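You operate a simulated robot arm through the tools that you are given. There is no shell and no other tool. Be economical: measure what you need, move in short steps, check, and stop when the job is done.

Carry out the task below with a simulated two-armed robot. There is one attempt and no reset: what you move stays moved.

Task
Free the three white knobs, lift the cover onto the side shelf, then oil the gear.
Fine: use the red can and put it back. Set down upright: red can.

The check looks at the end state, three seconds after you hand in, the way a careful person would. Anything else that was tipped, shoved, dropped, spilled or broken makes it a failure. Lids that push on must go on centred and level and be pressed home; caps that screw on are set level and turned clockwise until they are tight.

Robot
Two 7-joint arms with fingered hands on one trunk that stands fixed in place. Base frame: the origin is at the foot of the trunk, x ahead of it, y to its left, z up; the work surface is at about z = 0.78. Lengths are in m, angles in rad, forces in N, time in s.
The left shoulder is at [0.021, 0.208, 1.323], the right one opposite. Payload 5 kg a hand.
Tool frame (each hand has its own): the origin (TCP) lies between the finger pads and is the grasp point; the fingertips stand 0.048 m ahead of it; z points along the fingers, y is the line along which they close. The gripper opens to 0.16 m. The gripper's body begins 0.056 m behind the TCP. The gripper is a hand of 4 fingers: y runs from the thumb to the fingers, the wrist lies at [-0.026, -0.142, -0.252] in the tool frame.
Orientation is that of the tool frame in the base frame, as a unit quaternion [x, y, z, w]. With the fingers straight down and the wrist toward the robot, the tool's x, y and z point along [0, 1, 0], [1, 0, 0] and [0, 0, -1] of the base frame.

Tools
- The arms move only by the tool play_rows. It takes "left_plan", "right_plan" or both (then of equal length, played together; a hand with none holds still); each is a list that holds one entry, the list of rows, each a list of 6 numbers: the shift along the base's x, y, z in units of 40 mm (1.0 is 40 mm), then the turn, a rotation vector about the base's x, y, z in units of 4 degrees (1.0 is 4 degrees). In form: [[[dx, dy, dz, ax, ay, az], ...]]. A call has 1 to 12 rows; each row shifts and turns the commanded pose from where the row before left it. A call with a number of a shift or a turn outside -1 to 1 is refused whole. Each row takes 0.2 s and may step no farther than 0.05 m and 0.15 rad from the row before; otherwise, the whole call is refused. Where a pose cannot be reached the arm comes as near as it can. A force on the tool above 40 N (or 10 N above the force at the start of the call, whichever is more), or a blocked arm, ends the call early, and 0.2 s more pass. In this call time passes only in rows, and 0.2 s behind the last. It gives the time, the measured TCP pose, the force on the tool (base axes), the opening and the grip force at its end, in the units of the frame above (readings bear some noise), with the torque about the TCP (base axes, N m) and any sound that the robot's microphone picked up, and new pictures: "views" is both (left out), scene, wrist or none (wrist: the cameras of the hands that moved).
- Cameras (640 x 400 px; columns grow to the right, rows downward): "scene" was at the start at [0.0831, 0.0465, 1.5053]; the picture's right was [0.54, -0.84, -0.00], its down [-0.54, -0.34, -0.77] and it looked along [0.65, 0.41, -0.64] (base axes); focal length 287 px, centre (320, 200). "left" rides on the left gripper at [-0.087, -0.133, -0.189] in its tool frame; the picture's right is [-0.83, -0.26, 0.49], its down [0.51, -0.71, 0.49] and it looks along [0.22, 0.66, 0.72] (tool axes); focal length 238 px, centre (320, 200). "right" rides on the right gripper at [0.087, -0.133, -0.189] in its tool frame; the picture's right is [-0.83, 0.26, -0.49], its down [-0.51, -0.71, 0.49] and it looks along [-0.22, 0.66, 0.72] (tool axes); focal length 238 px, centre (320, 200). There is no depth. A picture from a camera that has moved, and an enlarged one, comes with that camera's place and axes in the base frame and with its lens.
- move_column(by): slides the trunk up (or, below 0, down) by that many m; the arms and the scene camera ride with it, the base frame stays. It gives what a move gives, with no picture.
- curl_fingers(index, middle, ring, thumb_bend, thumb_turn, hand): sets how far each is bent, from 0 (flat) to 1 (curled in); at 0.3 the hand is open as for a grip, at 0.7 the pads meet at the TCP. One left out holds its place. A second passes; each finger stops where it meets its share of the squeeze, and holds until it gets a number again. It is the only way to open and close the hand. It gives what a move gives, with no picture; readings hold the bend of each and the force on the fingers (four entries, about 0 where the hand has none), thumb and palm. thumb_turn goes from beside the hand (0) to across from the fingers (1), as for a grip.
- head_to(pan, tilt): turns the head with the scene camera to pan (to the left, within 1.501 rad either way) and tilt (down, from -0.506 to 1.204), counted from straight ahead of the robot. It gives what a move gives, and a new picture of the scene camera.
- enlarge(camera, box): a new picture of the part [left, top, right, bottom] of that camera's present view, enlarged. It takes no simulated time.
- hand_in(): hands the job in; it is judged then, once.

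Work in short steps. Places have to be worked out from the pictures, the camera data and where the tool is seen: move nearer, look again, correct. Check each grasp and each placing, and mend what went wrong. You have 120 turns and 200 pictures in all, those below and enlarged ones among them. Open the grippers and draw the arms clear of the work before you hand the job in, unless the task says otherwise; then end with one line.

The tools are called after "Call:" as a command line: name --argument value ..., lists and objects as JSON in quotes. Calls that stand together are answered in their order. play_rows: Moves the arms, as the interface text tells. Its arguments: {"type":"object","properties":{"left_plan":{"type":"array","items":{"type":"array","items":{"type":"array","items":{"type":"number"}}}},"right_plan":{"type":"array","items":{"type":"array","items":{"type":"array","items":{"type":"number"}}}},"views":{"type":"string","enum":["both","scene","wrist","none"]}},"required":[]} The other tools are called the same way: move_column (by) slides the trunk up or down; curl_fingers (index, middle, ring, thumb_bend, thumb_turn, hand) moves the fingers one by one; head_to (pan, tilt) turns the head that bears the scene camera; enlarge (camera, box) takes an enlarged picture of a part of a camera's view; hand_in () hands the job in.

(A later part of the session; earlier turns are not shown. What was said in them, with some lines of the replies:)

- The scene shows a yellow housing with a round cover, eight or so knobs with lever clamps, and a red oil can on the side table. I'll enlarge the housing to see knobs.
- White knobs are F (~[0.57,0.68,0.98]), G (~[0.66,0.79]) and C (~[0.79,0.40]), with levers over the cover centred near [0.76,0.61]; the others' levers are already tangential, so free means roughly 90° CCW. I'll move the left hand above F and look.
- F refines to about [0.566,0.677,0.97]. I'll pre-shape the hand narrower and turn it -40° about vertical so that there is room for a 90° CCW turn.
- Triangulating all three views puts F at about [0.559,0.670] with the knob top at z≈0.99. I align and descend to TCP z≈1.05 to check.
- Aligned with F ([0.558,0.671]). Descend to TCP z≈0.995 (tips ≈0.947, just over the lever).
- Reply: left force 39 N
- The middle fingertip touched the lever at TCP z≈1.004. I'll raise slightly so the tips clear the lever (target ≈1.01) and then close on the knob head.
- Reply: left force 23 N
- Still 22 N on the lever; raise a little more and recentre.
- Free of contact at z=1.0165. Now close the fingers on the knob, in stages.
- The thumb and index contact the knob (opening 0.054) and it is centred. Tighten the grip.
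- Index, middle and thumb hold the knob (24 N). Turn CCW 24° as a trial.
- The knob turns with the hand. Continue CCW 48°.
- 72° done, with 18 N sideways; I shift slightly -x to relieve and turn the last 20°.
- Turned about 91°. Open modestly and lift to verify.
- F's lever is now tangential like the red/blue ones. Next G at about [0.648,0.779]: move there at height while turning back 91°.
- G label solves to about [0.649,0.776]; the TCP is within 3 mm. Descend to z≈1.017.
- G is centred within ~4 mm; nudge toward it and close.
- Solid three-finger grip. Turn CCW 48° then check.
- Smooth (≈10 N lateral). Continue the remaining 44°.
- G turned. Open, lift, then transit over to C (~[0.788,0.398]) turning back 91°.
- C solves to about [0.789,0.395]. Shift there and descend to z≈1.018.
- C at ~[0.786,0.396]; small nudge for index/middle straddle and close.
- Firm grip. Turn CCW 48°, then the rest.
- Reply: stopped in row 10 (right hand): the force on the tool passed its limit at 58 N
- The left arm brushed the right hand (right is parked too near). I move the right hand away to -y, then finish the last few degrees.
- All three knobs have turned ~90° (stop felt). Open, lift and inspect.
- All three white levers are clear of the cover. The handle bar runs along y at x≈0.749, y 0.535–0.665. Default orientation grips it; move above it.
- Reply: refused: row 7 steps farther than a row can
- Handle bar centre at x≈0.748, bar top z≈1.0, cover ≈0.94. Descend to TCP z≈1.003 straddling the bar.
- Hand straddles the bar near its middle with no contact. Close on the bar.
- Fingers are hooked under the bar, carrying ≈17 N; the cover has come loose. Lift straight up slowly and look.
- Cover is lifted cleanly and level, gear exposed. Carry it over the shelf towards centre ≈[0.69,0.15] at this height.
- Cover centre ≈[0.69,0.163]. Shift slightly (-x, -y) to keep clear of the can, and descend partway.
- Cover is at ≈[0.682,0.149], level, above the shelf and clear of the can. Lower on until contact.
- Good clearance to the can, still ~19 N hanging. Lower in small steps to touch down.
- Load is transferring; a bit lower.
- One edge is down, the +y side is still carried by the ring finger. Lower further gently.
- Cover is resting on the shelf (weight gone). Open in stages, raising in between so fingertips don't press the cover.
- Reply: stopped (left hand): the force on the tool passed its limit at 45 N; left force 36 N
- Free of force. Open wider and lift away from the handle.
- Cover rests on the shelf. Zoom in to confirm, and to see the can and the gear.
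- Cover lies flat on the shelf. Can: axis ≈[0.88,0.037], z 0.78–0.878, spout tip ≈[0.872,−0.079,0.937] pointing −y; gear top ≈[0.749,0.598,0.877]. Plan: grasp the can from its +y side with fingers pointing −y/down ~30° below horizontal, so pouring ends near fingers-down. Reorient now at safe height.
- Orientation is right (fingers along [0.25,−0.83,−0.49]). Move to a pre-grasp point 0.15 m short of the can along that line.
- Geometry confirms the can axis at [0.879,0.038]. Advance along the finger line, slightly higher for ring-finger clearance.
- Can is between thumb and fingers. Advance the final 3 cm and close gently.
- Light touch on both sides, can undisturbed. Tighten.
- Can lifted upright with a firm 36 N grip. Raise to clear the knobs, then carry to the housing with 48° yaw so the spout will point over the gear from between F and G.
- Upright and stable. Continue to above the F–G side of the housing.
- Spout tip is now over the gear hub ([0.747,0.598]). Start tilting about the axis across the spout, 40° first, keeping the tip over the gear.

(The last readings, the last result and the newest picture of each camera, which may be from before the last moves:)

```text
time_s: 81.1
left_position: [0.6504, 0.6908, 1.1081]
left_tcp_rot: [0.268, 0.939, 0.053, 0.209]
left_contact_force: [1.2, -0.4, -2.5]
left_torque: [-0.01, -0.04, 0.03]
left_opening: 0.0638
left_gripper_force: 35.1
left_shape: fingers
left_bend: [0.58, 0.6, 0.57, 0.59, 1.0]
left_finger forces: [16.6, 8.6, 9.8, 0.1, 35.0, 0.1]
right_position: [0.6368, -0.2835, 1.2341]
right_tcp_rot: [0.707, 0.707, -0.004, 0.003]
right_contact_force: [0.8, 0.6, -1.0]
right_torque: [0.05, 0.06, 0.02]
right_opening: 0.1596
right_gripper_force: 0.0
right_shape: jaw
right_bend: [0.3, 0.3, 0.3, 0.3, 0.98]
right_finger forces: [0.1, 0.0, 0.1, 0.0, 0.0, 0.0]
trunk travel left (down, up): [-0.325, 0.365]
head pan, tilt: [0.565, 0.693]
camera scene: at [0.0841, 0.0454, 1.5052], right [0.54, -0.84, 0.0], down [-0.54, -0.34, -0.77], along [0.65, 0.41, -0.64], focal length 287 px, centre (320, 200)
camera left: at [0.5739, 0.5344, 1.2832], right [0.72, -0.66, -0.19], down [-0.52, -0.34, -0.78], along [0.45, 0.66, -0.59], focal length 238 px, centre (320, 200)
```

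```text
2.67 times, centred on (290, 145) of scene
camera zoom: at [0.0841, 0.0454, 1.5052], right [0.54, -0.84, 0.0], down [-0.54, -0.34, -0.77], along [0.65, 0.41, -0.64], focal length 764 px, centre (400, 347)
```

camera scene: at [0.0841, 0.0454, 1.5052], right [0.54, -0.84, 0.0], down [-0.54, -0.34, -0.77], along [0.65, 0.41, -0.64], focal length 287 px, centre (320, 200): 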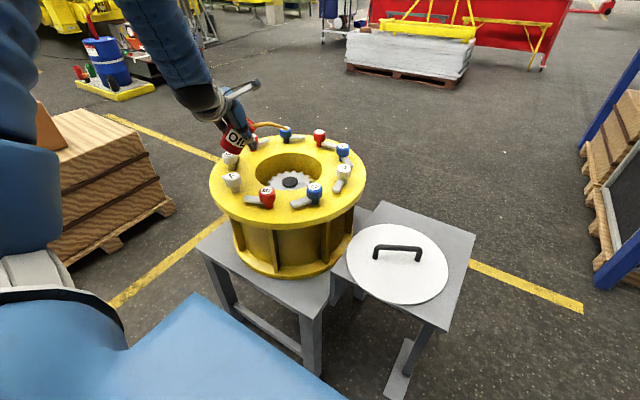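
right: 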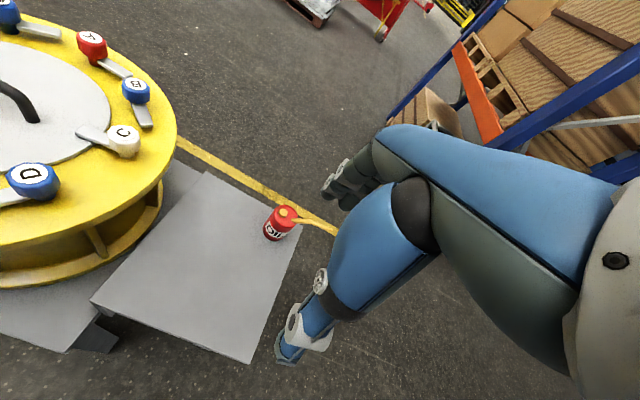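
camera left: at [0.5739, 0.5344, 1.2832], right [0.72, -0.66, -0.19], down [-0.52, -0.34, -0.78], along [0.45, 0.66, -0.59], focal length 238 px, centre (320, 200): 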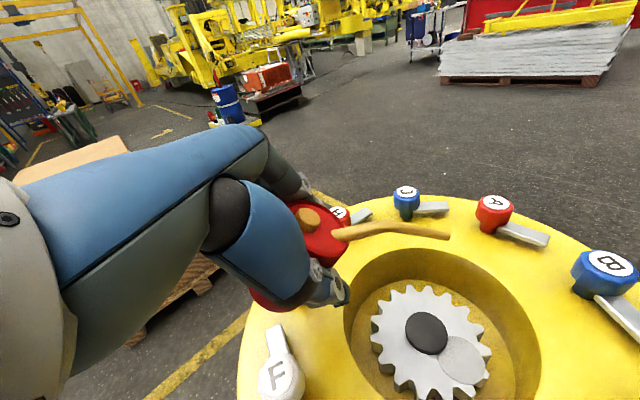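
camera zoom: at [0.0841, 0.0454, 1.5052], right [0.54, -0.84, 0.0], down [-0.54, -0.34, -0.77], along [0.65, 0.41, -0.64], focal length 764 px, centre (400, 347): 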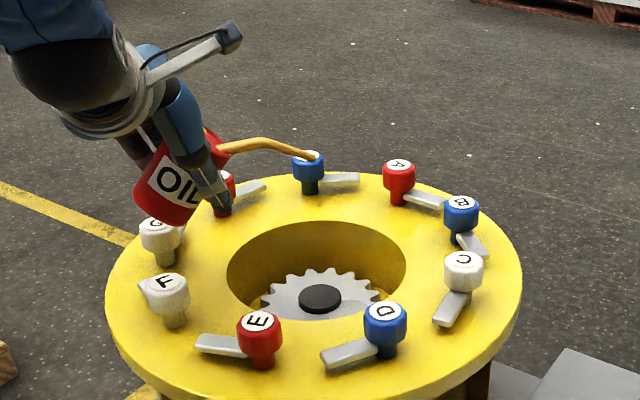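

There's a lighter round patch on the gear next to the hub; inspect it.

Call:
enlarge --camera "left" --box '[320, 220, 560, 400]'

Call:
enlarge --camera "scene" --box '[250, 145, 330, 205]'

```text
2.22 times, centred on (440, 310) of left
camera zoom: at [0.5739, 0.5344, 1.2832], right [0.72, -0.66, -0.19], down [-0.52, -0.34, -0.78], along [0.45, 0.66, -0.59], focal length 530 px, centre (53, -44)
```

zoom: 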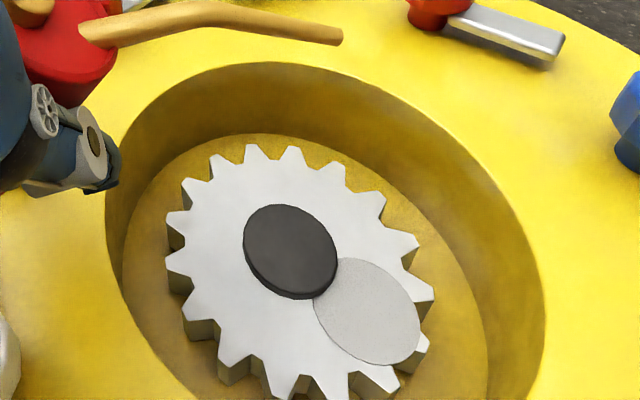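

```text
6.67 times, centred on (290, 175) of scene
camera zoom: at [0.0841, 0.0454, 1.5052], right [0.54, -0.84, 0.0], down [-0.54, -0.34, -0.77], along [0.65, 0.41, -0.64], focal length 1911 px, centre (520, 367)
```

zoom: 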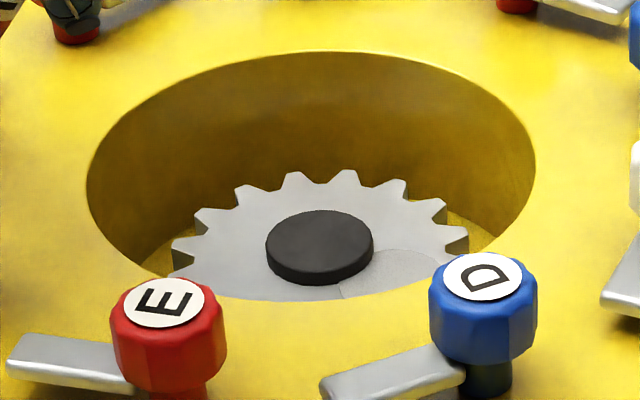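

The pale disc (~[0.752,0.547], r≈0.03) is evidently the oiling spot. Shift the tip over it before tilting further.

Call:
play_rows --left_plan '[[[0.02, -0.58, 0, 0, 0, 0], [0.02, -0.57, 0, 0, 0, 0], [0.06, -0.06, -0.12, 0.7, 0.714, 0], [0.06, -0.06, -0.12, 0.7, 0.714, 0], [0.06, -0.06, -0.12, 0.7, 0.714, 0], [0, 0, 0, 0, 0, 0]]]' --views "wrist"

Call:
enlarge --camera "left" --box '[320, 200, 560, 400]'

Call:
enlarge --camera "scene" --box '[210, 90, 350, 200]'

```text
time_s: 82.5
left_position: [0.6572, 0.6386, 1.0933]
left_tcp_rot: [0.286, 0.945, 0.102, 0.118]
left_contact_force: [-0.1, 0.6, -1.8]
left_torque: [-0.04, -0.05, -0.06]
left_opening: 0.0638
left_gripper_force: 34.9
left_shape: fingers
left_bend: [0.58, 0.61, 0.57, 0.59, 1.0]
left_finger forces: [16.3, 8.6, 9.7, 0.0, 34.8, 0.0]
right_position: [0.6359, -0.2822, 1.2363]
right_tcp_rot: [0.707, 0.707, -0.004, 0.002]
right_contact_force: [-1.3, 0.7, 0.1]
right_torque: [-0.07, -0.03, 0.0]
right_opening: 0.1599
right_gripper_force: 0.0
right_shape: jaw
right_bend: [0.3, 0.3, 0.3, 0.3, 0.98]
right_finger forces: [0.0, 0.1, 0.1, 0.0, 0.0, 0.0]
trunk travel left (down, up): [-0.325, 0.365]
head pan, tilt: [0.565, 0.693]
camera left: at [0.606, 0.4584, 1.2539], right [0.68, -0.62, -0.39], down [-0.64, -0.23, -0.74], along [0.37, 0.75, -0.55], focal length 238 px, centre (320, 200)
```

left: 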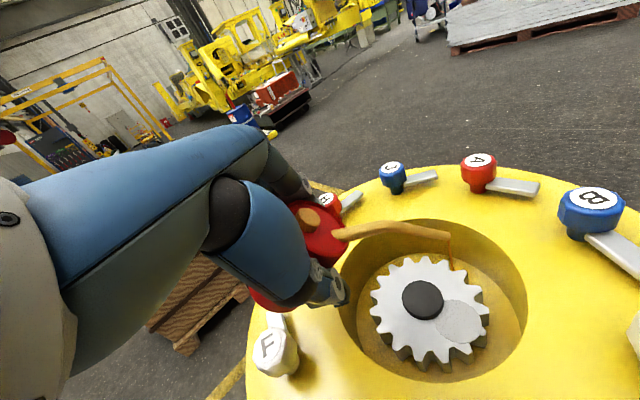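

```text
2.00 times, centred on (440, 300) of left
camera zoom: at [0.606, 0.4584, 1.2539], right [0.68, -0.62, -0.39], down [-0.64, -0.23, -0.74], along [0.37, 0.75, -0.55], focal length 477 px, centre (80, 0)
```

zoom: 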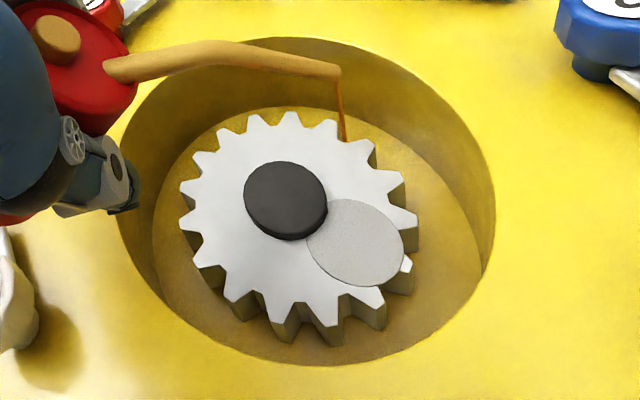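

```text
3.64 times, centred on (280, 145) of scene
camera zoom: at [0.0826, 0.0472, 1.5053], right [0.54, -0.84, 0.0], down [-0.54, -0.34, -0.77], along [0.65, 0.41, -0.64], focal length 1042 px, centre (466, 400)
```

zoom: 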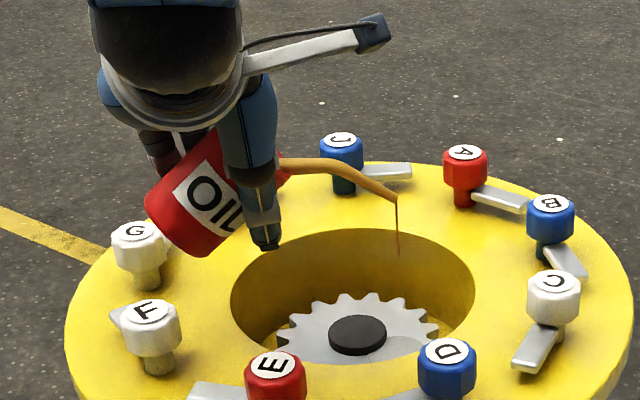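

Oil is streaming from the tip; the vertical drop point coincides with the pale spot. Hold for a second and check.

Call:
play_rows --left_plan '[[[0, 0, 0, 0, 0, 0], [0, 0, 0, 0, 0, 0], [0, 0, 0, 0, 0, 0], [0, 0, 0, 0, 0, 0]]]' --views "none"

Call:
enlarge --camera "left" --box '[320, 200, 560, 400]'

```text
time_s: 83.5
left_position: [0.6577, 0.6376, 1.0944]
left_tcp_rot: [0.287, 0.945, 0.102, 0.118]
left_contact_force: [-0.7, -0.2, -1.9]
left_torque: [-0.01, -0.07, 0.03]
left_opening: 0.0638
left_gripper_force: 34.7
left_shape: fingers
left_bend: [0.58, 0.61, 0.57, 0.59, 1.0]
left_finger forces: [16.4, 8.6, 9.6, 0.1, 35.0, 0.0]
right_position: [0.6349, -0.282, 1.2362]
right_tcp_rot: [0.707, 0.708, -0.004, 0.002]
right_contact_force: [-0.1, 0.4, 0.2]
right_torque: [-0.04, -0.02, 0.02]
right_opening: 0.1596
right_gripper_force: 0.1
right_shape: jaw
right_bend: [0.3, 0.3, 0.3, 0.3, 0.98]
right_finger forces: [0.0, 0.1, 0.1, 0.0, 0.1, 0.0]
trunk travel left (down, up): [-0.325, 0.365]
head pan, tilt: [0.565, 0.693]
```

```text
2.00 times, centred on (440, 300) of left
camera zoom: at [0.6065, 0.4577, 1.2539], right [0.68, -0.62, -0.39], down [-0.64, -0.23, -0.74], along [0.37, 0.75, -0.55], focal length 477 px, centre (80, 0)
```

zoom: 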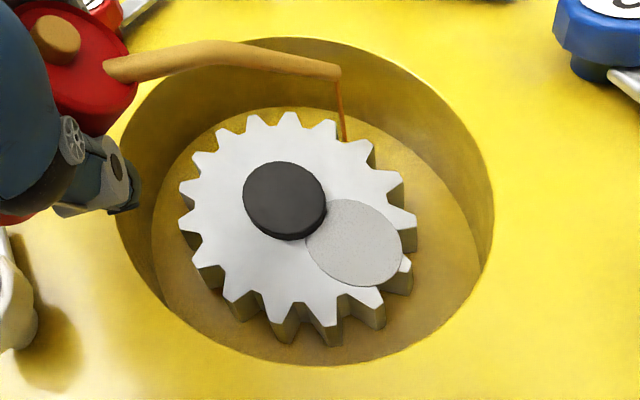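

Stream shows but the spot isn't visibly darkened yet. Lower the tip 3 cm and hold, then compare.

Call:
play_rows --left_plan '[[[0, 0, -0.4, 0, 0, 0], [0, 0, -0.3, 0, 0, 0], [0, 0, 0, 0, 0, 0], [0, 0, 0, 0, 0, 0], [0, 0, 0, 0, 0, 0], [0, 0, 0, 0, 0, 0], [0, 0, 0, 0, 0, 0]]]' --views "none"

Call:
enlarge --camera "left" --box '[320, 200, 560, 400]'

Call:
enlarge --camera "scene" --box '[210, 90, 350, 200]'

```text
time_s: 85.1
left_position: [0.6591, 0.6376, 1.0679]
left_tcp_rot: [0.287, 0.945, 0.102, 0.118]
left_contact_force: [0.6, -0.4, -1.9]
left_torque: [-0.05, 0.02, 0.02]
left_opening: 0.0636
left_gripper_force: 34.3
left_shape: fingers
left_bend: [0.58, 0.61, 0.57, 0.59, 1.0]
left_finger forces: [16.4, 8.7, 9.7, 0.0, 35.0, 0.1]
right_position: [0.6371, -0.2821, 1.2356]
right_tcp_rot: [0.707, 0.707, -0.004, 0.002]
right_contact_force: [0.8, -0.5, -0.1]
right_torque: [-0.01, 0.05, 0.0]
right_opening: 0.1599
right_gripper_force: 0.0
right_shape: jaw
right_bend: [0.3, 0.3, 0.3, 0.3, 0.98]
right_finger forces: [0.0, 0.1, 0.1, 0.0, 0.1, 0.1]
trunk travel left (down, up): [-0.325, 0.365]
head pan, tilt: [0.565, 0.693]
```

```text
2.00 times, centred on (440, 300) of left
camera zoom: at [0.6073, 0.4571, 1.2266], right [0.68, -0.62, -0.39], down [-0.64, -0.23, -0.74], along [0.37, 0.75, -0.55], focal length 477 px, centre (80, 0)
```

zoom: 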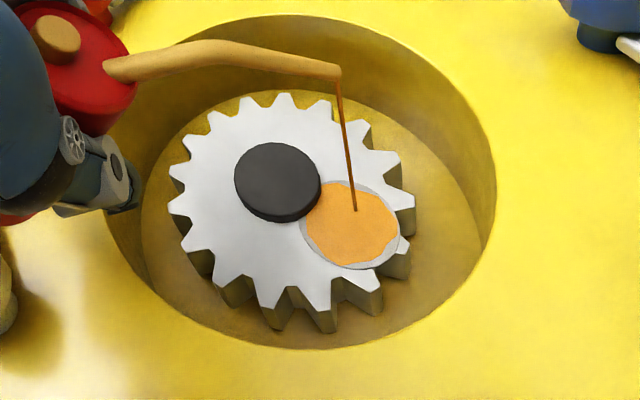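

```text
3.64 times, centred on (280, 145) of scene
camera zoom: at [0.0833, 0.0463, 1.5053], right [0.54, -0.84, 0.0], down [-0.54, -0.34, -0.77], along [0.65, 0.41, -0.64], focal length 1042 px, centre (466, 400)
```

zoom: 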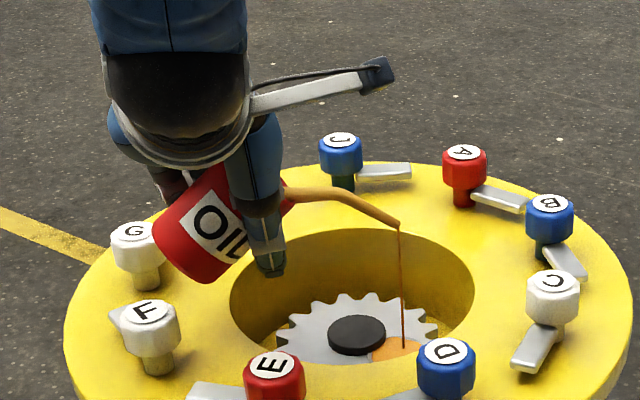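

The spot is filling with oil. Tilt back now with the tip kept over the spot (it will top up during the first degrees).

Call:
play_rows --left_plan '[[[-0.06, 0.06, 0, -0.7, -0.714, 0], [-0.06, 0.06, 0, -0.7, -0.714, 0], [-0.06, 0.06, 0, -0.7, -0.714, 0], [0, 0, 0, -0.7, -0.714, 0], [0, 0, 0, -0.7, -0.714, 0], [0, 0, 0.1, -0.7, -0.714, 0]]]' --views "none"

Call:
enlarge --camera "left" --box '[320, 200, 560, 400]'

```text
time_s: 86.5
left_position: [0.6504, 0.6445, 1.0694]
left_tcp_rot: [0.248, 0.922, 0.004, 0.298]
left_contact_force: [1.2, 0.1, -2.0]
left_torque: [-0.05, -0.05, -0.02]
left_opening: 0.0635
left_gripper_force: 34.8
left_shape: fingers
left_bend: [0.58, 0.61, 0.57, 0.59, 1.0]
left_finger forces: [16.5, 8.7, 9.8, 0.0, 34.4, 0.0]
right_position: [0.6349, -0.2805, 1.2364]
right_tcp_rot: [0.707, 0.707, -0.004, 0.003]
right_contact_force: [1.2, 0.0, 0.1]
right_torque: [-0.07, -0.05, -0.04]
right_opening: 0.1597
right_gripper_force: 0.0
right_shape: jaw
right_bend: [0.3, 0.3, 0.3, 0.3, 0.98]
right_finger forces: [0.0, 0.0, 0.0, 0.0, 0.0, 0.0]
trunk travel left (down, up): [-0.325, 0.365]
head pan, tilt: [0.565, 0.693]
```

```text
2.00 times, centred on (440, 300) of left
camera zoom: at [0.5468, 0.5164, 1.2526], right [0.73, -0.68, 0.02], down [-0.41, -0.46, -0.79], along [0.54, 0.57, -0.61], focal length 477 px, centre (80, 0)
```

zoom: 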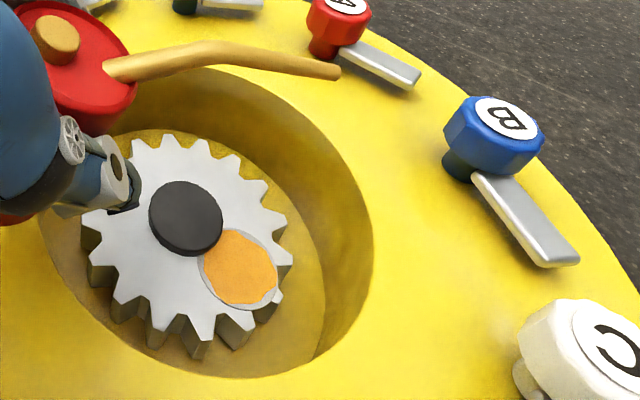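

Flow stopped, no drips elsewhere. Look closely at coverage.

Call:
enlarge --camera "left" --box '[400, 290, 480, 370]'

```text
5.00 times, centred on (440, 330) of left
camera zoom: at [0.5468, 0.5164, 1.2526], right [0.73, -0.68, 0.02], down [-0.41, -0.46, -0.79], along [0.54, 0.57, -0.61], focal length 1192 px, centre (-280, -450)
```

zoom: 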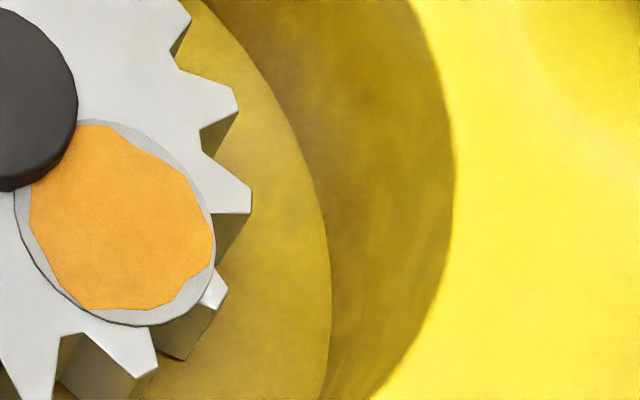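

Pool covers the marked spot well and nothing dripped elsewhere. Bring the can upright while raising, then travel back reversing the yaw.

Call:
play_rows --left_plan '[[[0, 0, 0.24, -0.7, -0.714, 0], [0, 0, 0.24, -0.7, -0.714, 0], [0, 0, 0.24, -0.7, -0.714, 0], [0, 0, 0.24, -0.7, -0.714, 0], [0, 0, 0.24, -0.7, -0.714, 0], [0, 0, 0.24, -0.7, -0.714, 0], [0, 0, 0.24, -0.7, -0.714, 0]]]' --views "none"

Call:
play_rows --left_plan '[[[0.35, -0.8, 0, 0, 0, 0], [0.35, -0.9, 0, 0, 0, 0], [0.35, -0.9, 0, 0, 0, 0], [0.35, -0.9, 0, 0, 0, 0], [0.35, -0.9, 0, 0, 0, 0], [0.35, -0.9, 0, 0, 0, -1], [0.35, -0.9, 0, 0, 0, -1], [0.35, -0.9, 0, 0, 0, -1], [0.35, -0.9, 0, 0, 0, -1], [0.35, -0.9, 0, 0, 0, -1], [0.35, -0.9, 0, 0, 0, -1]]]' --views "scene"

```text
time_s: 88.1
left_position: [0.6501, 0.6465, 1.1369]
left_tcp_rot: [0.188, 0.844, -0.108, 0.491]
left_contact_force: [0.1, 0.6, -3.1]
left_torque: [0.02, 0.0, 0.01]
left_opening: 0.0634
left_gripper_force: 34.4
left_shape: fingers
left_bend: [0.58, 0.61, 0.57, 0.59, 1.0]
left_finger forces: [16.5, 8.6, 9.8, 0.1, 34.0, 0.0]
right_position: [0.6354, -0.2823, 1.2374]
right_tcp_rot: [0.707, 0.708, -0.004, 0.001]
right_contact_force: [0.8, 0.5, 1.0]
right_torque: [-0.03, 0.0, 0.0]
right_opening: 0.1598
right_gripper_force: 0.1
right_shape: jaw
right_bend: [0.3, 0.3, 0.3, 0.3, 0.98]
right_finger forces: [0.0, 0.0, 0.0, 0.0, 0.1, 0.0]
trunk travel left (down, up): [-0.325, 0.365]
head pan, tilt: [0.565, 0.693]
```

```text
time_s: 90.5
left_position: [0.8078, 0.2511, 1.1354]
left_tcp_rot: [0.361, 0.787, -0.208, 0.455]
left_contact_force: [0.5, 0.6, -3.5]
left_torque: [-0.01, -0.03, 0.0]
left_opening: 0.0634
left_gripper_force: 33.5
left_shape: fingers
left_bend: [0.58, 0.61, 0.57, 0.59, 1.0]
left_finger forces: [16.0, 8.4, 9.7, 0.0, 33.6, 0.0]
right_position: [0.6358, -0.2823, 1.2345]
right_tcp_rot: [0.707, 0.707, -0.005, 0.002]
right_contact_force: [1.0, 0.0, -0.4]
right_torque: [0.05, 0.08, 0.02]
right_opening: 0.1597
right_gripper_force: 0.2
right_shape: jaw
right_bend: [0.3, 0.3, 0.3, 0.3, 0.98]
right_finger forces: [0.0, 0.0, 0.0, 0.0, 0.0, 0.0]
trunk travel left (down, up): [-0.325, 0.365]
head pan, tilt: [0.565, 0.693]
camera scene: at [0.0843, 0.0453, 1.5052], right [0.54, -0.84, 0.0], down [-0.54, -0.34, -0.77], along [0.65, 0.41, -0.64], focal length 287 px, centre (320, 200)
```

scene: 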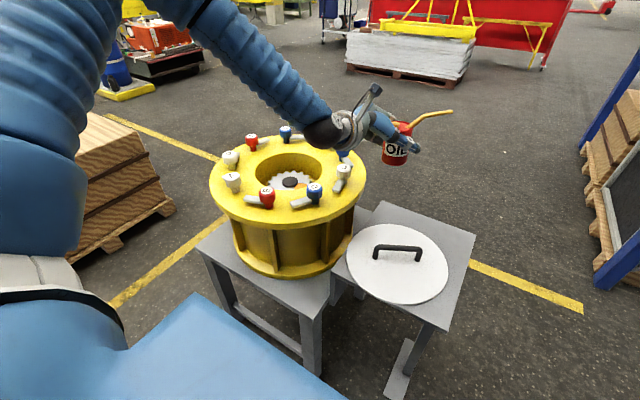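

Can upright. Finish returning to above its original place.

Call:
play_rows --left_plan '[[[0.285, -0.885, 0, 0, 0, -1], [0.285, -0.885, 0, 0, 0, -1], [0.285, -0.885, 0, 0, 0, -1], [0.285, -0.885, 0, 0, 0, -1], [0.285, -0.885, 0, 0, 0, -1], [0.285, -0.885, 0, 0, 0, -1], [0, 0, 0, 0, 0, 0]]]' --views "none"

Call:
play_rows --left_plan '[[[0, 0, -1, 0, 0, 0], [0, 0, -1, 0, 0, 0], [0, 0, -1, 0, 0, 0], [0, 0, -1, 0, 0, 0], [0, 0, -1, 0, 0, 0], [0, 0, -0.9, 0, 0, 0], [0, 0, 0, 0, 0, 0]]]' --views "none"

Call:
enlarge --camera "scene" --box '[360, 150, 520, 275]'

```text
time_s: 92.1
left_position: [0.8739, 0.0394, 1.1354]
left_tcp_rot: [0.516, 0.694, -0.298, 0.404]
left_contact_force: [-0.8, 0.2, -2.0]
left_torque: [-0.01, 0.02, -0.04]
left_opening: 0.0633
left_gripper_force: 34.0
left_shape: fingers
left_bend: [0.58, 0.61, 0.57, 0.59, 1.0]
left_finger forces: [16.0, 8.5, 9.6, 0.0, 33.4, 0.1]
right_position: [0.6361, -0.2817, 1.2364]
right_tcp_rot: [0.707, 0.707, -0.004, 0.002]
right_contact_force: [-1.2, 0.2, 1.2]
right_torque: [-0.07, -0.03, -0.02]
right_opening: 0.1598
right_gripper_force: 0.1
right_shape: jaw
right_bend: [0.3, 0.3, 0.3, 0.3, 0.98]
right_finger forces: [0.0, 0.1, 0.0, 0.0, 0.1, 0.0]
trunk travel left (down, up): [-0.325, 0.365]
head pan, tilt: [0.565, 0.693]
```

```text
time_s: 93.7
left_position: [0.8726, 0.0399, 0.9005]
left_tcp_rot: [0.516, 0.693, -0.299, 0.405]
left_contact_force: [-1.3, -1.3, -2.4]
left_torque: [0.02, -0.04, 0.05]
left_opening: 0.0631
left_gripper_force: 33.4
left_shape: fingers
left_bend: [0.58, 0.61, 0.57, 0.59, 1.0]
left_finger forces: [16.1, 8.4, 9.6, 0.0, 33.2, 0.1]
right_position: [0.6354, -0.281, 1.2361]
right_tcp_rot: [0.707, 0.707, -0.005, 0.001]
right_contact_force: [-0.1, 0.0, 0.1]
right_torque: [0.04, -0.03, 0.01]
right_opening: 0.1594
right_gripper_force: 0.1
right_shape: jaw
right_bend: [0.3, 0.3, 0.3, 0.3, 0.98]
right_finger forces: [0.1, 0.0, 0.1, 0.0, 0.0, 0.0]
trunk travel left (down, up): [-0.325, 0.365]
head pan, tilt: [0.565, 0.693]
```

```text
3.20 times, centred on (440, 212) of scene
camera zoom: at [0.0827, 0.0458, 1.5054], right [0.54, -0.84, 0.0], down [-0.54, -0.34, -0.77], along [0.65, 0.41, -0.64], focal length 917 px, centre (-64, 160)
```

zoom: 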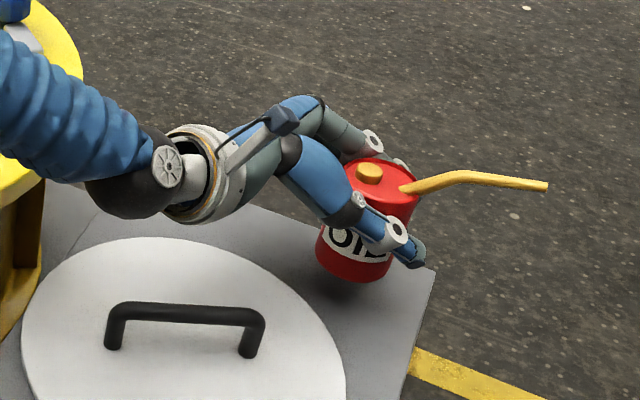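

Upright above its place at 0.90. Lower gently.

Call:
play_rows --left_plan '[[[0.08, -0.02, -0.4, 0, 0, 0], [0, 0, -0.3, 0, 0, 0], [0, 0, -0.15, 0, 0, 0], [0, 0, -0.08, 0, 0, 0], [0, 0, 0, 0, 0, 0]]]' --views "none"

Call:
enlarge --camera "scene" --box '[360, 150, 520, 275]'

```text
time_s: 94.9
left_position: [0.8775, 0.04, 0.8652]
left_tcp_rot: [0.515, 0.694, -0.299, 0.405]
left_contact_force: [-0.2, -0.2, -2.4]
left_torque: [0.0, 0.0, -0.01]
left_opening: 0.0632
left_gripper_force: 33.4
left_shape: fingers
left_bend: [0.58, 0.61, 0.57, 0.59, 1.0]
left_finger forces: [16.2, 8.3, 9.5, 0.0, 33.2, 0.0]
right_position: [0.6366, -0.2822, 1.2351]
right_tcp_rot: [0.707, 0.707, -0.004, 0.002]
right_contact_force: [0.4, -1.0, 0.2]
right_torque: [0.01, 0.02, 0.02]
right_opening: 0.1596
right_gripper_force: 0.0
right_shape: jaw
right_bend: [0.3, 0.3, 0.3, 0.3, 0.98]
right_finger forces: [0.1, 0.1, 0.1, 0.1, 0.0, 0.1]
trunk travel left (down, up): [-0.325, 0.365]
head pan, tilt: [0.565, 0.693]
```

```text
3.20 times, centred on (440, 212) of scene
camera zoom: at [0.0835, 0.0461, 1.5053], right [0.54, -0.84, 0.0], down [-0.54, -0.34, -0.77], along [0.65, 0.41, -0.64], focal length 917 px, centre (-64, 160)
```

zoom: 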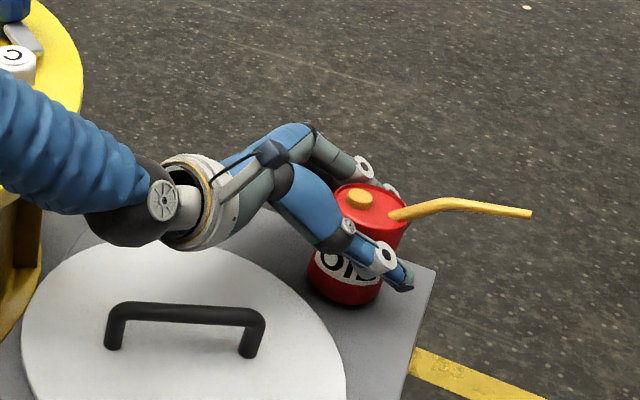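

A few millimetres to go; lower in fine steps until the load comes off.

Call:
play_rows --left_plan '[[[0, 0, -0.06, 0, 0, 0], [0, 0, -0.05, 0, 0, 0], [0, 0, 0, 0, 0, 0]]]' --views "none"

```text
time_s: 95.7
left_position: [0.878, 0.0402, 0.8597]
left_tcp_rot: [0.516, 0.694, -0.299, 0.404]
left_contact_force: [-0.7, 0.7, -3.4]
left_torque: [0.03, 0.0, 0.01]
left_opening: 0.063
left_gripper_force: 34.2
left_shape: fingers
left_bend: [0.58, 0.61, 0.57, 0.59, 1.0]
left_finger forces: [16.0, 8.4, 9.6, 0.1, 33.2, 0.0]
right_position: [0.6352, -0.2832, 1.2347]
right_tcp_rot: [0.707, 0.707, -0.004, 0.002]
right_contact_force: [-0.5, 0.4, -0.3]
right_torque: [0.04, -0.04, -0.04]
right_opening: 0.1595
right_gripper_force: 0.1
right_shape: jaw
right_bend: [0.3, 0.3, 0.3, 0.3, 0.98]
right_finger forces: [0.0, 0.0, 0.0, 0.1, 0.1, 0.0]
trunk travel left (down, up): [-0.325, 0.365]
head pan, tilt: [0.565, 0.693]
```

Call:
play_rows --left_plan '[[[0, 0, -0.05, 0, 0, 0], [0, 0, -0.05, 0, 0, 0], [0, 0, 0, 0, 0, 0]]]' --views "none"

```text
time_s: 96.5
left_position: [0.8774, 0.0396, 0.8588]
left_tcp_rot: [0.516, 0.693, -0.298, 0.406]
left_contact_force: [-0.6, 0.9, 12.9]
left_torque: [0.12, -0.38, 0.0]
left_opening: 0.063
left_gripper_force: 34.7
left_shape: fingers
left_bend: [0.58, 0.61, 0.57, 0.59, 1.0]
left_finger forces: [14.9, 8.4, 10.6, 0.0, 35.0, 0.0]
right_position: [0.6354, -0.2828, 1.2369]
right_tcp_rot: [0.708, 0.707, -0.004, 0.003]
right_contact_force: [-0.7, -0.5, 0.5]
right_torque: [0.04, -0.02, 0.0]
right_opening: 0.1594
right_gripper_force: 0.0
right_shape: jaw
right_bend: [0.3, 0.3, 0.3, 0.3, 0.98]
right_finger forces: [0.0, 0.0, 0.0, 0.1, 0.1, 0.1]
trunk travel left (down, up): [-0.325, 0.365]
head pan, tilt: [0.565, 0.693]
```

The can is pressed on the shelf (+13 N). Ease up 2 mm and open the fingers in stages.

Call:
play_rows --left_plan '[[[0, 0, 0.05, 0, 0, 0], [0, 0, 0, 0, 0, 0]]]' --views "none"

Call:
curl_fingers --hand "left" --index 0.5 --middle 0.5 --ring 0.5 --thumb_bend 0.5

Call:
curl_fingers --hand "left" --index 0.33 --middle 0.33 --ring 0.33 --thumb_bend 0.33

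Call:
enlarge --camera "scene" --box '[360, 150, 520, 275]'

```text
time_s: 97.1
left_position: [0.8766, 0.039, 0.8581]
left_tcp_rot: [0.515, 0.695, -0.298, 0.404]
left_contact_force: [2.3, 0.3, 10.4]
left_torque: [0.07, -0.49, -0.02]
left_opening: 0.063
left_gripper_force: 34.7
left_shape: fingers
left_bend: [0.58, 0.61, 0.57, 0.59, 1.0]
left_finger forces: [15.2, 9.1, 11.5, 0.1, 34.0, 0.1]
right_position: [0.6342, -0.2824, 1.2366]
right_tcp_rot: [0.707, 0.707, -0.003, 0.002]
right_contact_force: [-0.5, -0.2, -0.5]
right_torque: [0.01, 0.03, 0.02]
right_opening: 0.1596
right_gripper_force: 0.0
right_shape: jaw
right_bend: [0.3, 0.3, 0.3, 0.3, 0.98]
right_finger forces: [0.0, 0.1, 0.0, 0.0, 0.1, 0.1]
trunk travel left (down, up): [-0.325, 0.365]
head pan, tilt: [0.565, 0.693]
```

```text
time_s: 98.1
left_position: [0.8756, 0.0399, 0.8573]
left_tcp_rot: [0.516, 0.694, -0.299, 0.404]
left_contact_force: [-1.4, 0.2, 0.3]
left_torque: [0.01, -0.01, -0.01]
left_opening: 0.0903
left_gripper_force: 0.1
left_shape: fingers
left_bend: [0.5, 0.5, 0.5, 0.5, 1.0]
left_finger forces: [0.1, 0.0, 0.0, 0.0, 0.0, 0.0]
right_position: [0.6359, -0.2827, 1.2368]
right_tcp_rot: [0.707, 0.707, -0.004, 0.002]
right_contact_force: [-0.7, -0.1, 0.7]
right_torque: [-0.02, 0.01, -0.01]
right_opening: 0.1597
right_gripper_force: 0.0
right_shape: jaw
right_bend: [0.3, 0.3, 0.3, 0.3, 0.98]
right_finger forces: [0.0, 0.0, 0.0, 0.0, 0.1, 0.0]
trunk travel left (down, up): [-0.325, 0.365]
head pan, tilt: [0.565, 0.693]
```

```text
time_s: 99.1
left_position: [0.877, 0.0388, 0.8581]
left_tcp_rot: [0.516, 0.694, -0.298, 0.403]
left_contact_force: [0.3, -0.4, -0.5]
left_torque: [0.04, 0.02, -0.01]
left_opening: 0.1581
left_gripper_force: 0.1
left_shape: fingers
left_bend: [0.33, 0.33, 0.33, 0.33, 0.98]
left_finger forces: [0.1, 0.0, 0.0, 0.0, 0.0, 0.0]
right_position: [0.6351, -0.2819, 1.2367]
right_tcp_rot: [0.707, 0.707, -0.005, 0.002]
right_contact_force: [-1.2, -0.4, 0.4]
right_torque: [-0.01, -0.01, 0.03]
right_opening: 0.1596
right_gripper_force: 0.1
right_shape: jaw
right_bend: [0.3, 0.3, 0.3, 0.3, 0.98]
right_finger forces: [0.0, 0.0, 0.0, 0.1, 0.1, 0.0]
trunk travel left (down, up): [-0.325, 0.365]
head pan, tilt: [0.565, 0.693]
```

```text
3.20 times, centred on (440, 212) of scene
camera zoom: at [0.0833, 0.0461, 1.5053], right [0.54, -0.84, 0.0], down [-0.54, -0.34, -0.77], along [0.65, 0.41, -0.64], focal length 917 px, centre (-64, 160)
```

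zoom: 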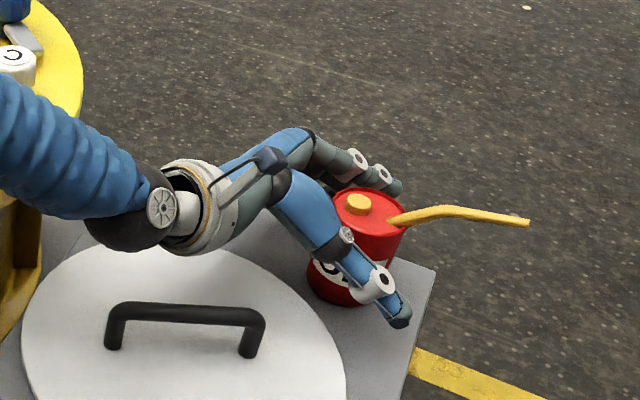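

Can stands upright in its original place. Back off along the finger axis, then rise.

Call:
play_rows --left_plan '[[[-0.22, 0.75, 0.46, 0, 0, 0], [-0.22, 0.75, 0.46, 0, 0, 0], [-0.22, 0.75, 0.46, 0, 0, 0], [-0.22, 0.75, 0.46, 0, 0, 0], [-0.3, 0, 0.9, 0, 0, 0], [-0.3, 0, 0.9, 0, 0, 0], [-0.3, 0, 0.9, 0, 0, 0], [-0.3, 0, 0.9, 0, 0, 0], [-0.3, 0, 0.9, 0, 0, 0], [-0.3, 0, 0.9, 0, 0, 0]]]' --views "scene"

```text
time_s: 101.3
left_position: [0.7684, 0.1617, 1.1506]
left_tcp_rot: [0.515, 0.694, -0.299, 0.404]
left_contact_force: [-0.8, -0.4, -0.8]
left_torque: [-0.08, -0.08, 0.13]
left_opening: 0.1583
left_gripper_force: 0.1
left_shape: fingers
left_bend: [0.33, 0.33, 0.33, 0.33, 0.98]
left_finger forces: [0.0, 0.0, 0.1, 0.0, 0.0, 0.0]
right_position: [0.6337, -0.2825, 1.2371]
right_tcp_rot: [0.707, 0.707, -0.004, 0.003]
right_contact_force: [-0.4, -0.2, 0.7]
right_torque: [0.05, -0.1, 0.01]
right_opening: 0.1596
right_gripper_force: 0.0
right_shape: jaw
right_bend: [0.3, 0.3, 0.3, 0.3, 0.98]
right_finger forces: [0.0, 0.0, 0.0, 0.0, 0.0, 0.1]
trunk travel left (down, up): [-0.325, 0.365]
head pan, tilt: [0.565, 0.693]
camera scene: at [0.0816, 0.0455, 1.5054], right [0.53, -0.84, 0.0], down [-0.54, -0.34, -0.77], along [0.65, 0.41, -0.64], focal length 287 px, centre (320, 200)
```

scene: 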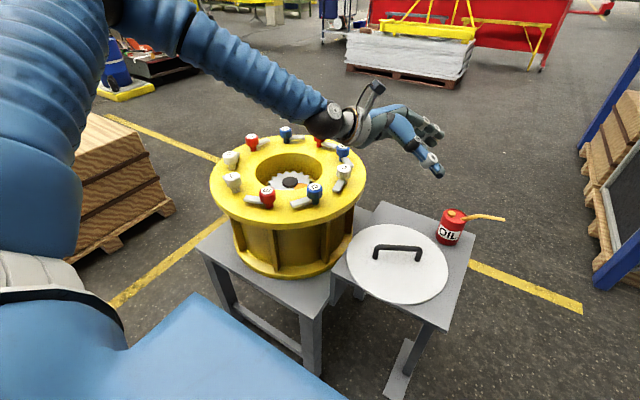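

Now draw the left arm up and clear of the work.

Call:
play_rows --left_plan '[[[-0.5, 0.4, 0.3, 1, 0, 0], [-0.5, 0.4, 0.3, 1, 0, 0], [-0.5, 0.4, 0.3, 1, 0, 0], [-0.5, 0.4, 0.3, 1, 0, 0], [-0.5, 0.4, 0.3, 1, 0, 0], [-0.5, 0.4, 0.3, 1, 0, 0], [-0.5, 0.4, 0.3, 1, 0, 0], [-0.5, 0.4, 0.3, 1, 0, 0], [-0.5, 0.4, 0.3, 1, 0, 0], [-0.5, 0.4, 0.3, 1, 0, 0], [-0.5, 0.4, 0, 1, 0, 0], [-0.5, 0.4, 0, 1, 0, 0]]]' --views "scene"

Call:
enlarge --camera "scene" --box '[200, 110, 380, 222]'

Call:
enlarge --camera "scene" --box '[320, 180, 520, 305]'

```text
time_s: 103.9
left_position: [0.55, 0.3521, 1.2646]
left_tcp_rot: [0.636, 0.755, 0.01, 0.159]
left_contact_force: [0.7, 0.5, 0.7]
left_torque: [-0.04, -0.03, 0.0]
left_opening: 0.1586
left_gripper_force: 0.1
left_shape: fingers
left_bend: [0.33, 0.33, 0.33, 0.33, 0.98]
left_finger forces: [0.0, 0.1, 0.0, 0.1, 0.0, 0.0]
left hand out of reach, approached as far as the arm can: row 8, 9
right_position: [0.634, -0.2807, 1.2371]
right_tcp_rot: [0.707, 0.707, -0.004, 0.002]
right_contact_force: [0.1, 0.4, 1.3]
right_torque: [-0.08, -0.08, -0.02]
right_opening: 0.1597
right_gripper_force: 0.0
right_shape: jaw
right_bend: [0.3, 0.3, 0.3, 0.3, 0.98]
right_finger forces: [0.0, 0.0, 0.0, 0.0, 0.1, 0.1]
trunk travel left (down, up): [-0.325, 0.365]
head pan, tilt: [0.565, 0.693]
camera scene: at [0.0821, 0.0471, 1.5053], right [0.54, -0.84, 0.0], down [-0.54, -0.34, -0.77], along [0.65, 0.41, -0.64], focal length 287 px, centre (320, 200)
```

scene: 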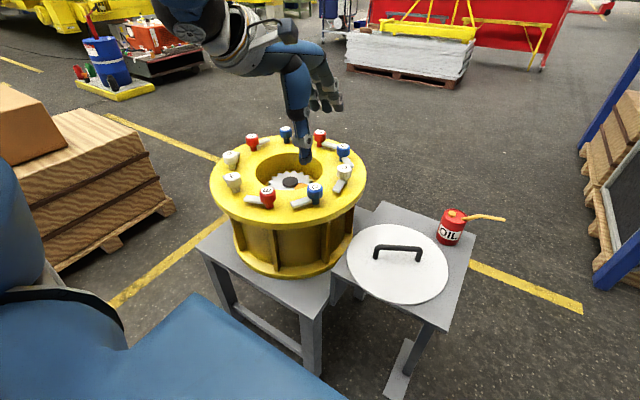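

```text
3.56 times, centred on (290, 166) of scene
camera zoom: at [0.0821, 0.0471, 1.5053], right [0.54, -0.84, 0.0], down [-0.54, -0.34, -0.77], along [0.65, 0.41, -0.64], focal length 1019 px, centre (427, 321)
```

zoom: 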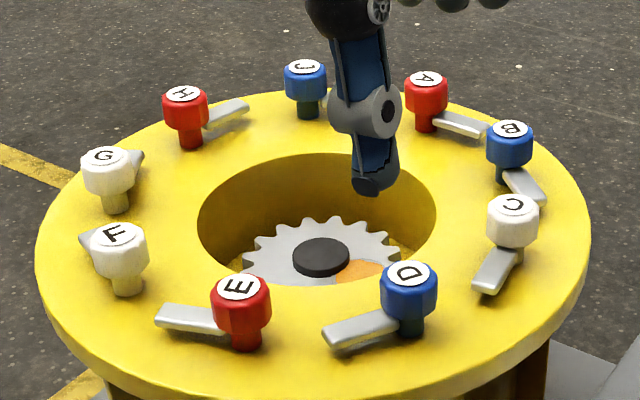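

```text
3.20 times, centred on (420, 242) of scene
camera zoom: at [0.0821, 0.0471, 1.5053], right [0.54, -0.84, 0.0], down [-0.54, -0.34, -0.77], along [0.65, 0.41, -0.64], focal length 917 px, centre (0, 64)
```

zoom: 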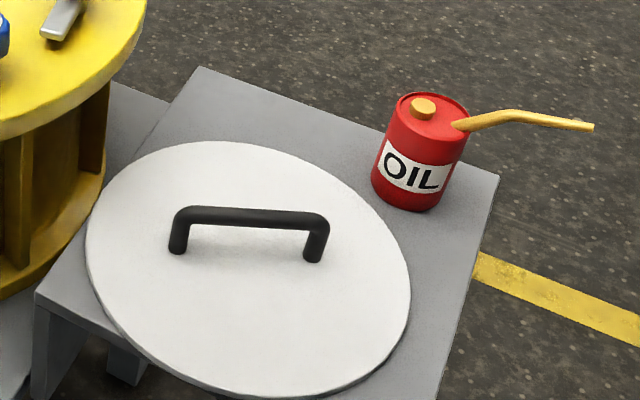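

All parts are done: knobs freed, cover on the shelf, gear oiled, can upright in its place, and both hands open and clear. Handing in.

Call:
hand_in

```text
The job is handed in.
```

I turned the three white knobs (C, F and G) free, lifted the cover flat onto the side shelf with a slight overhang at its left edge, and oiled the gear on its marked spot. The red can is back upright where it stood. Oil ran for about a second before it began showing on the spot; I saw none land anywhere else.
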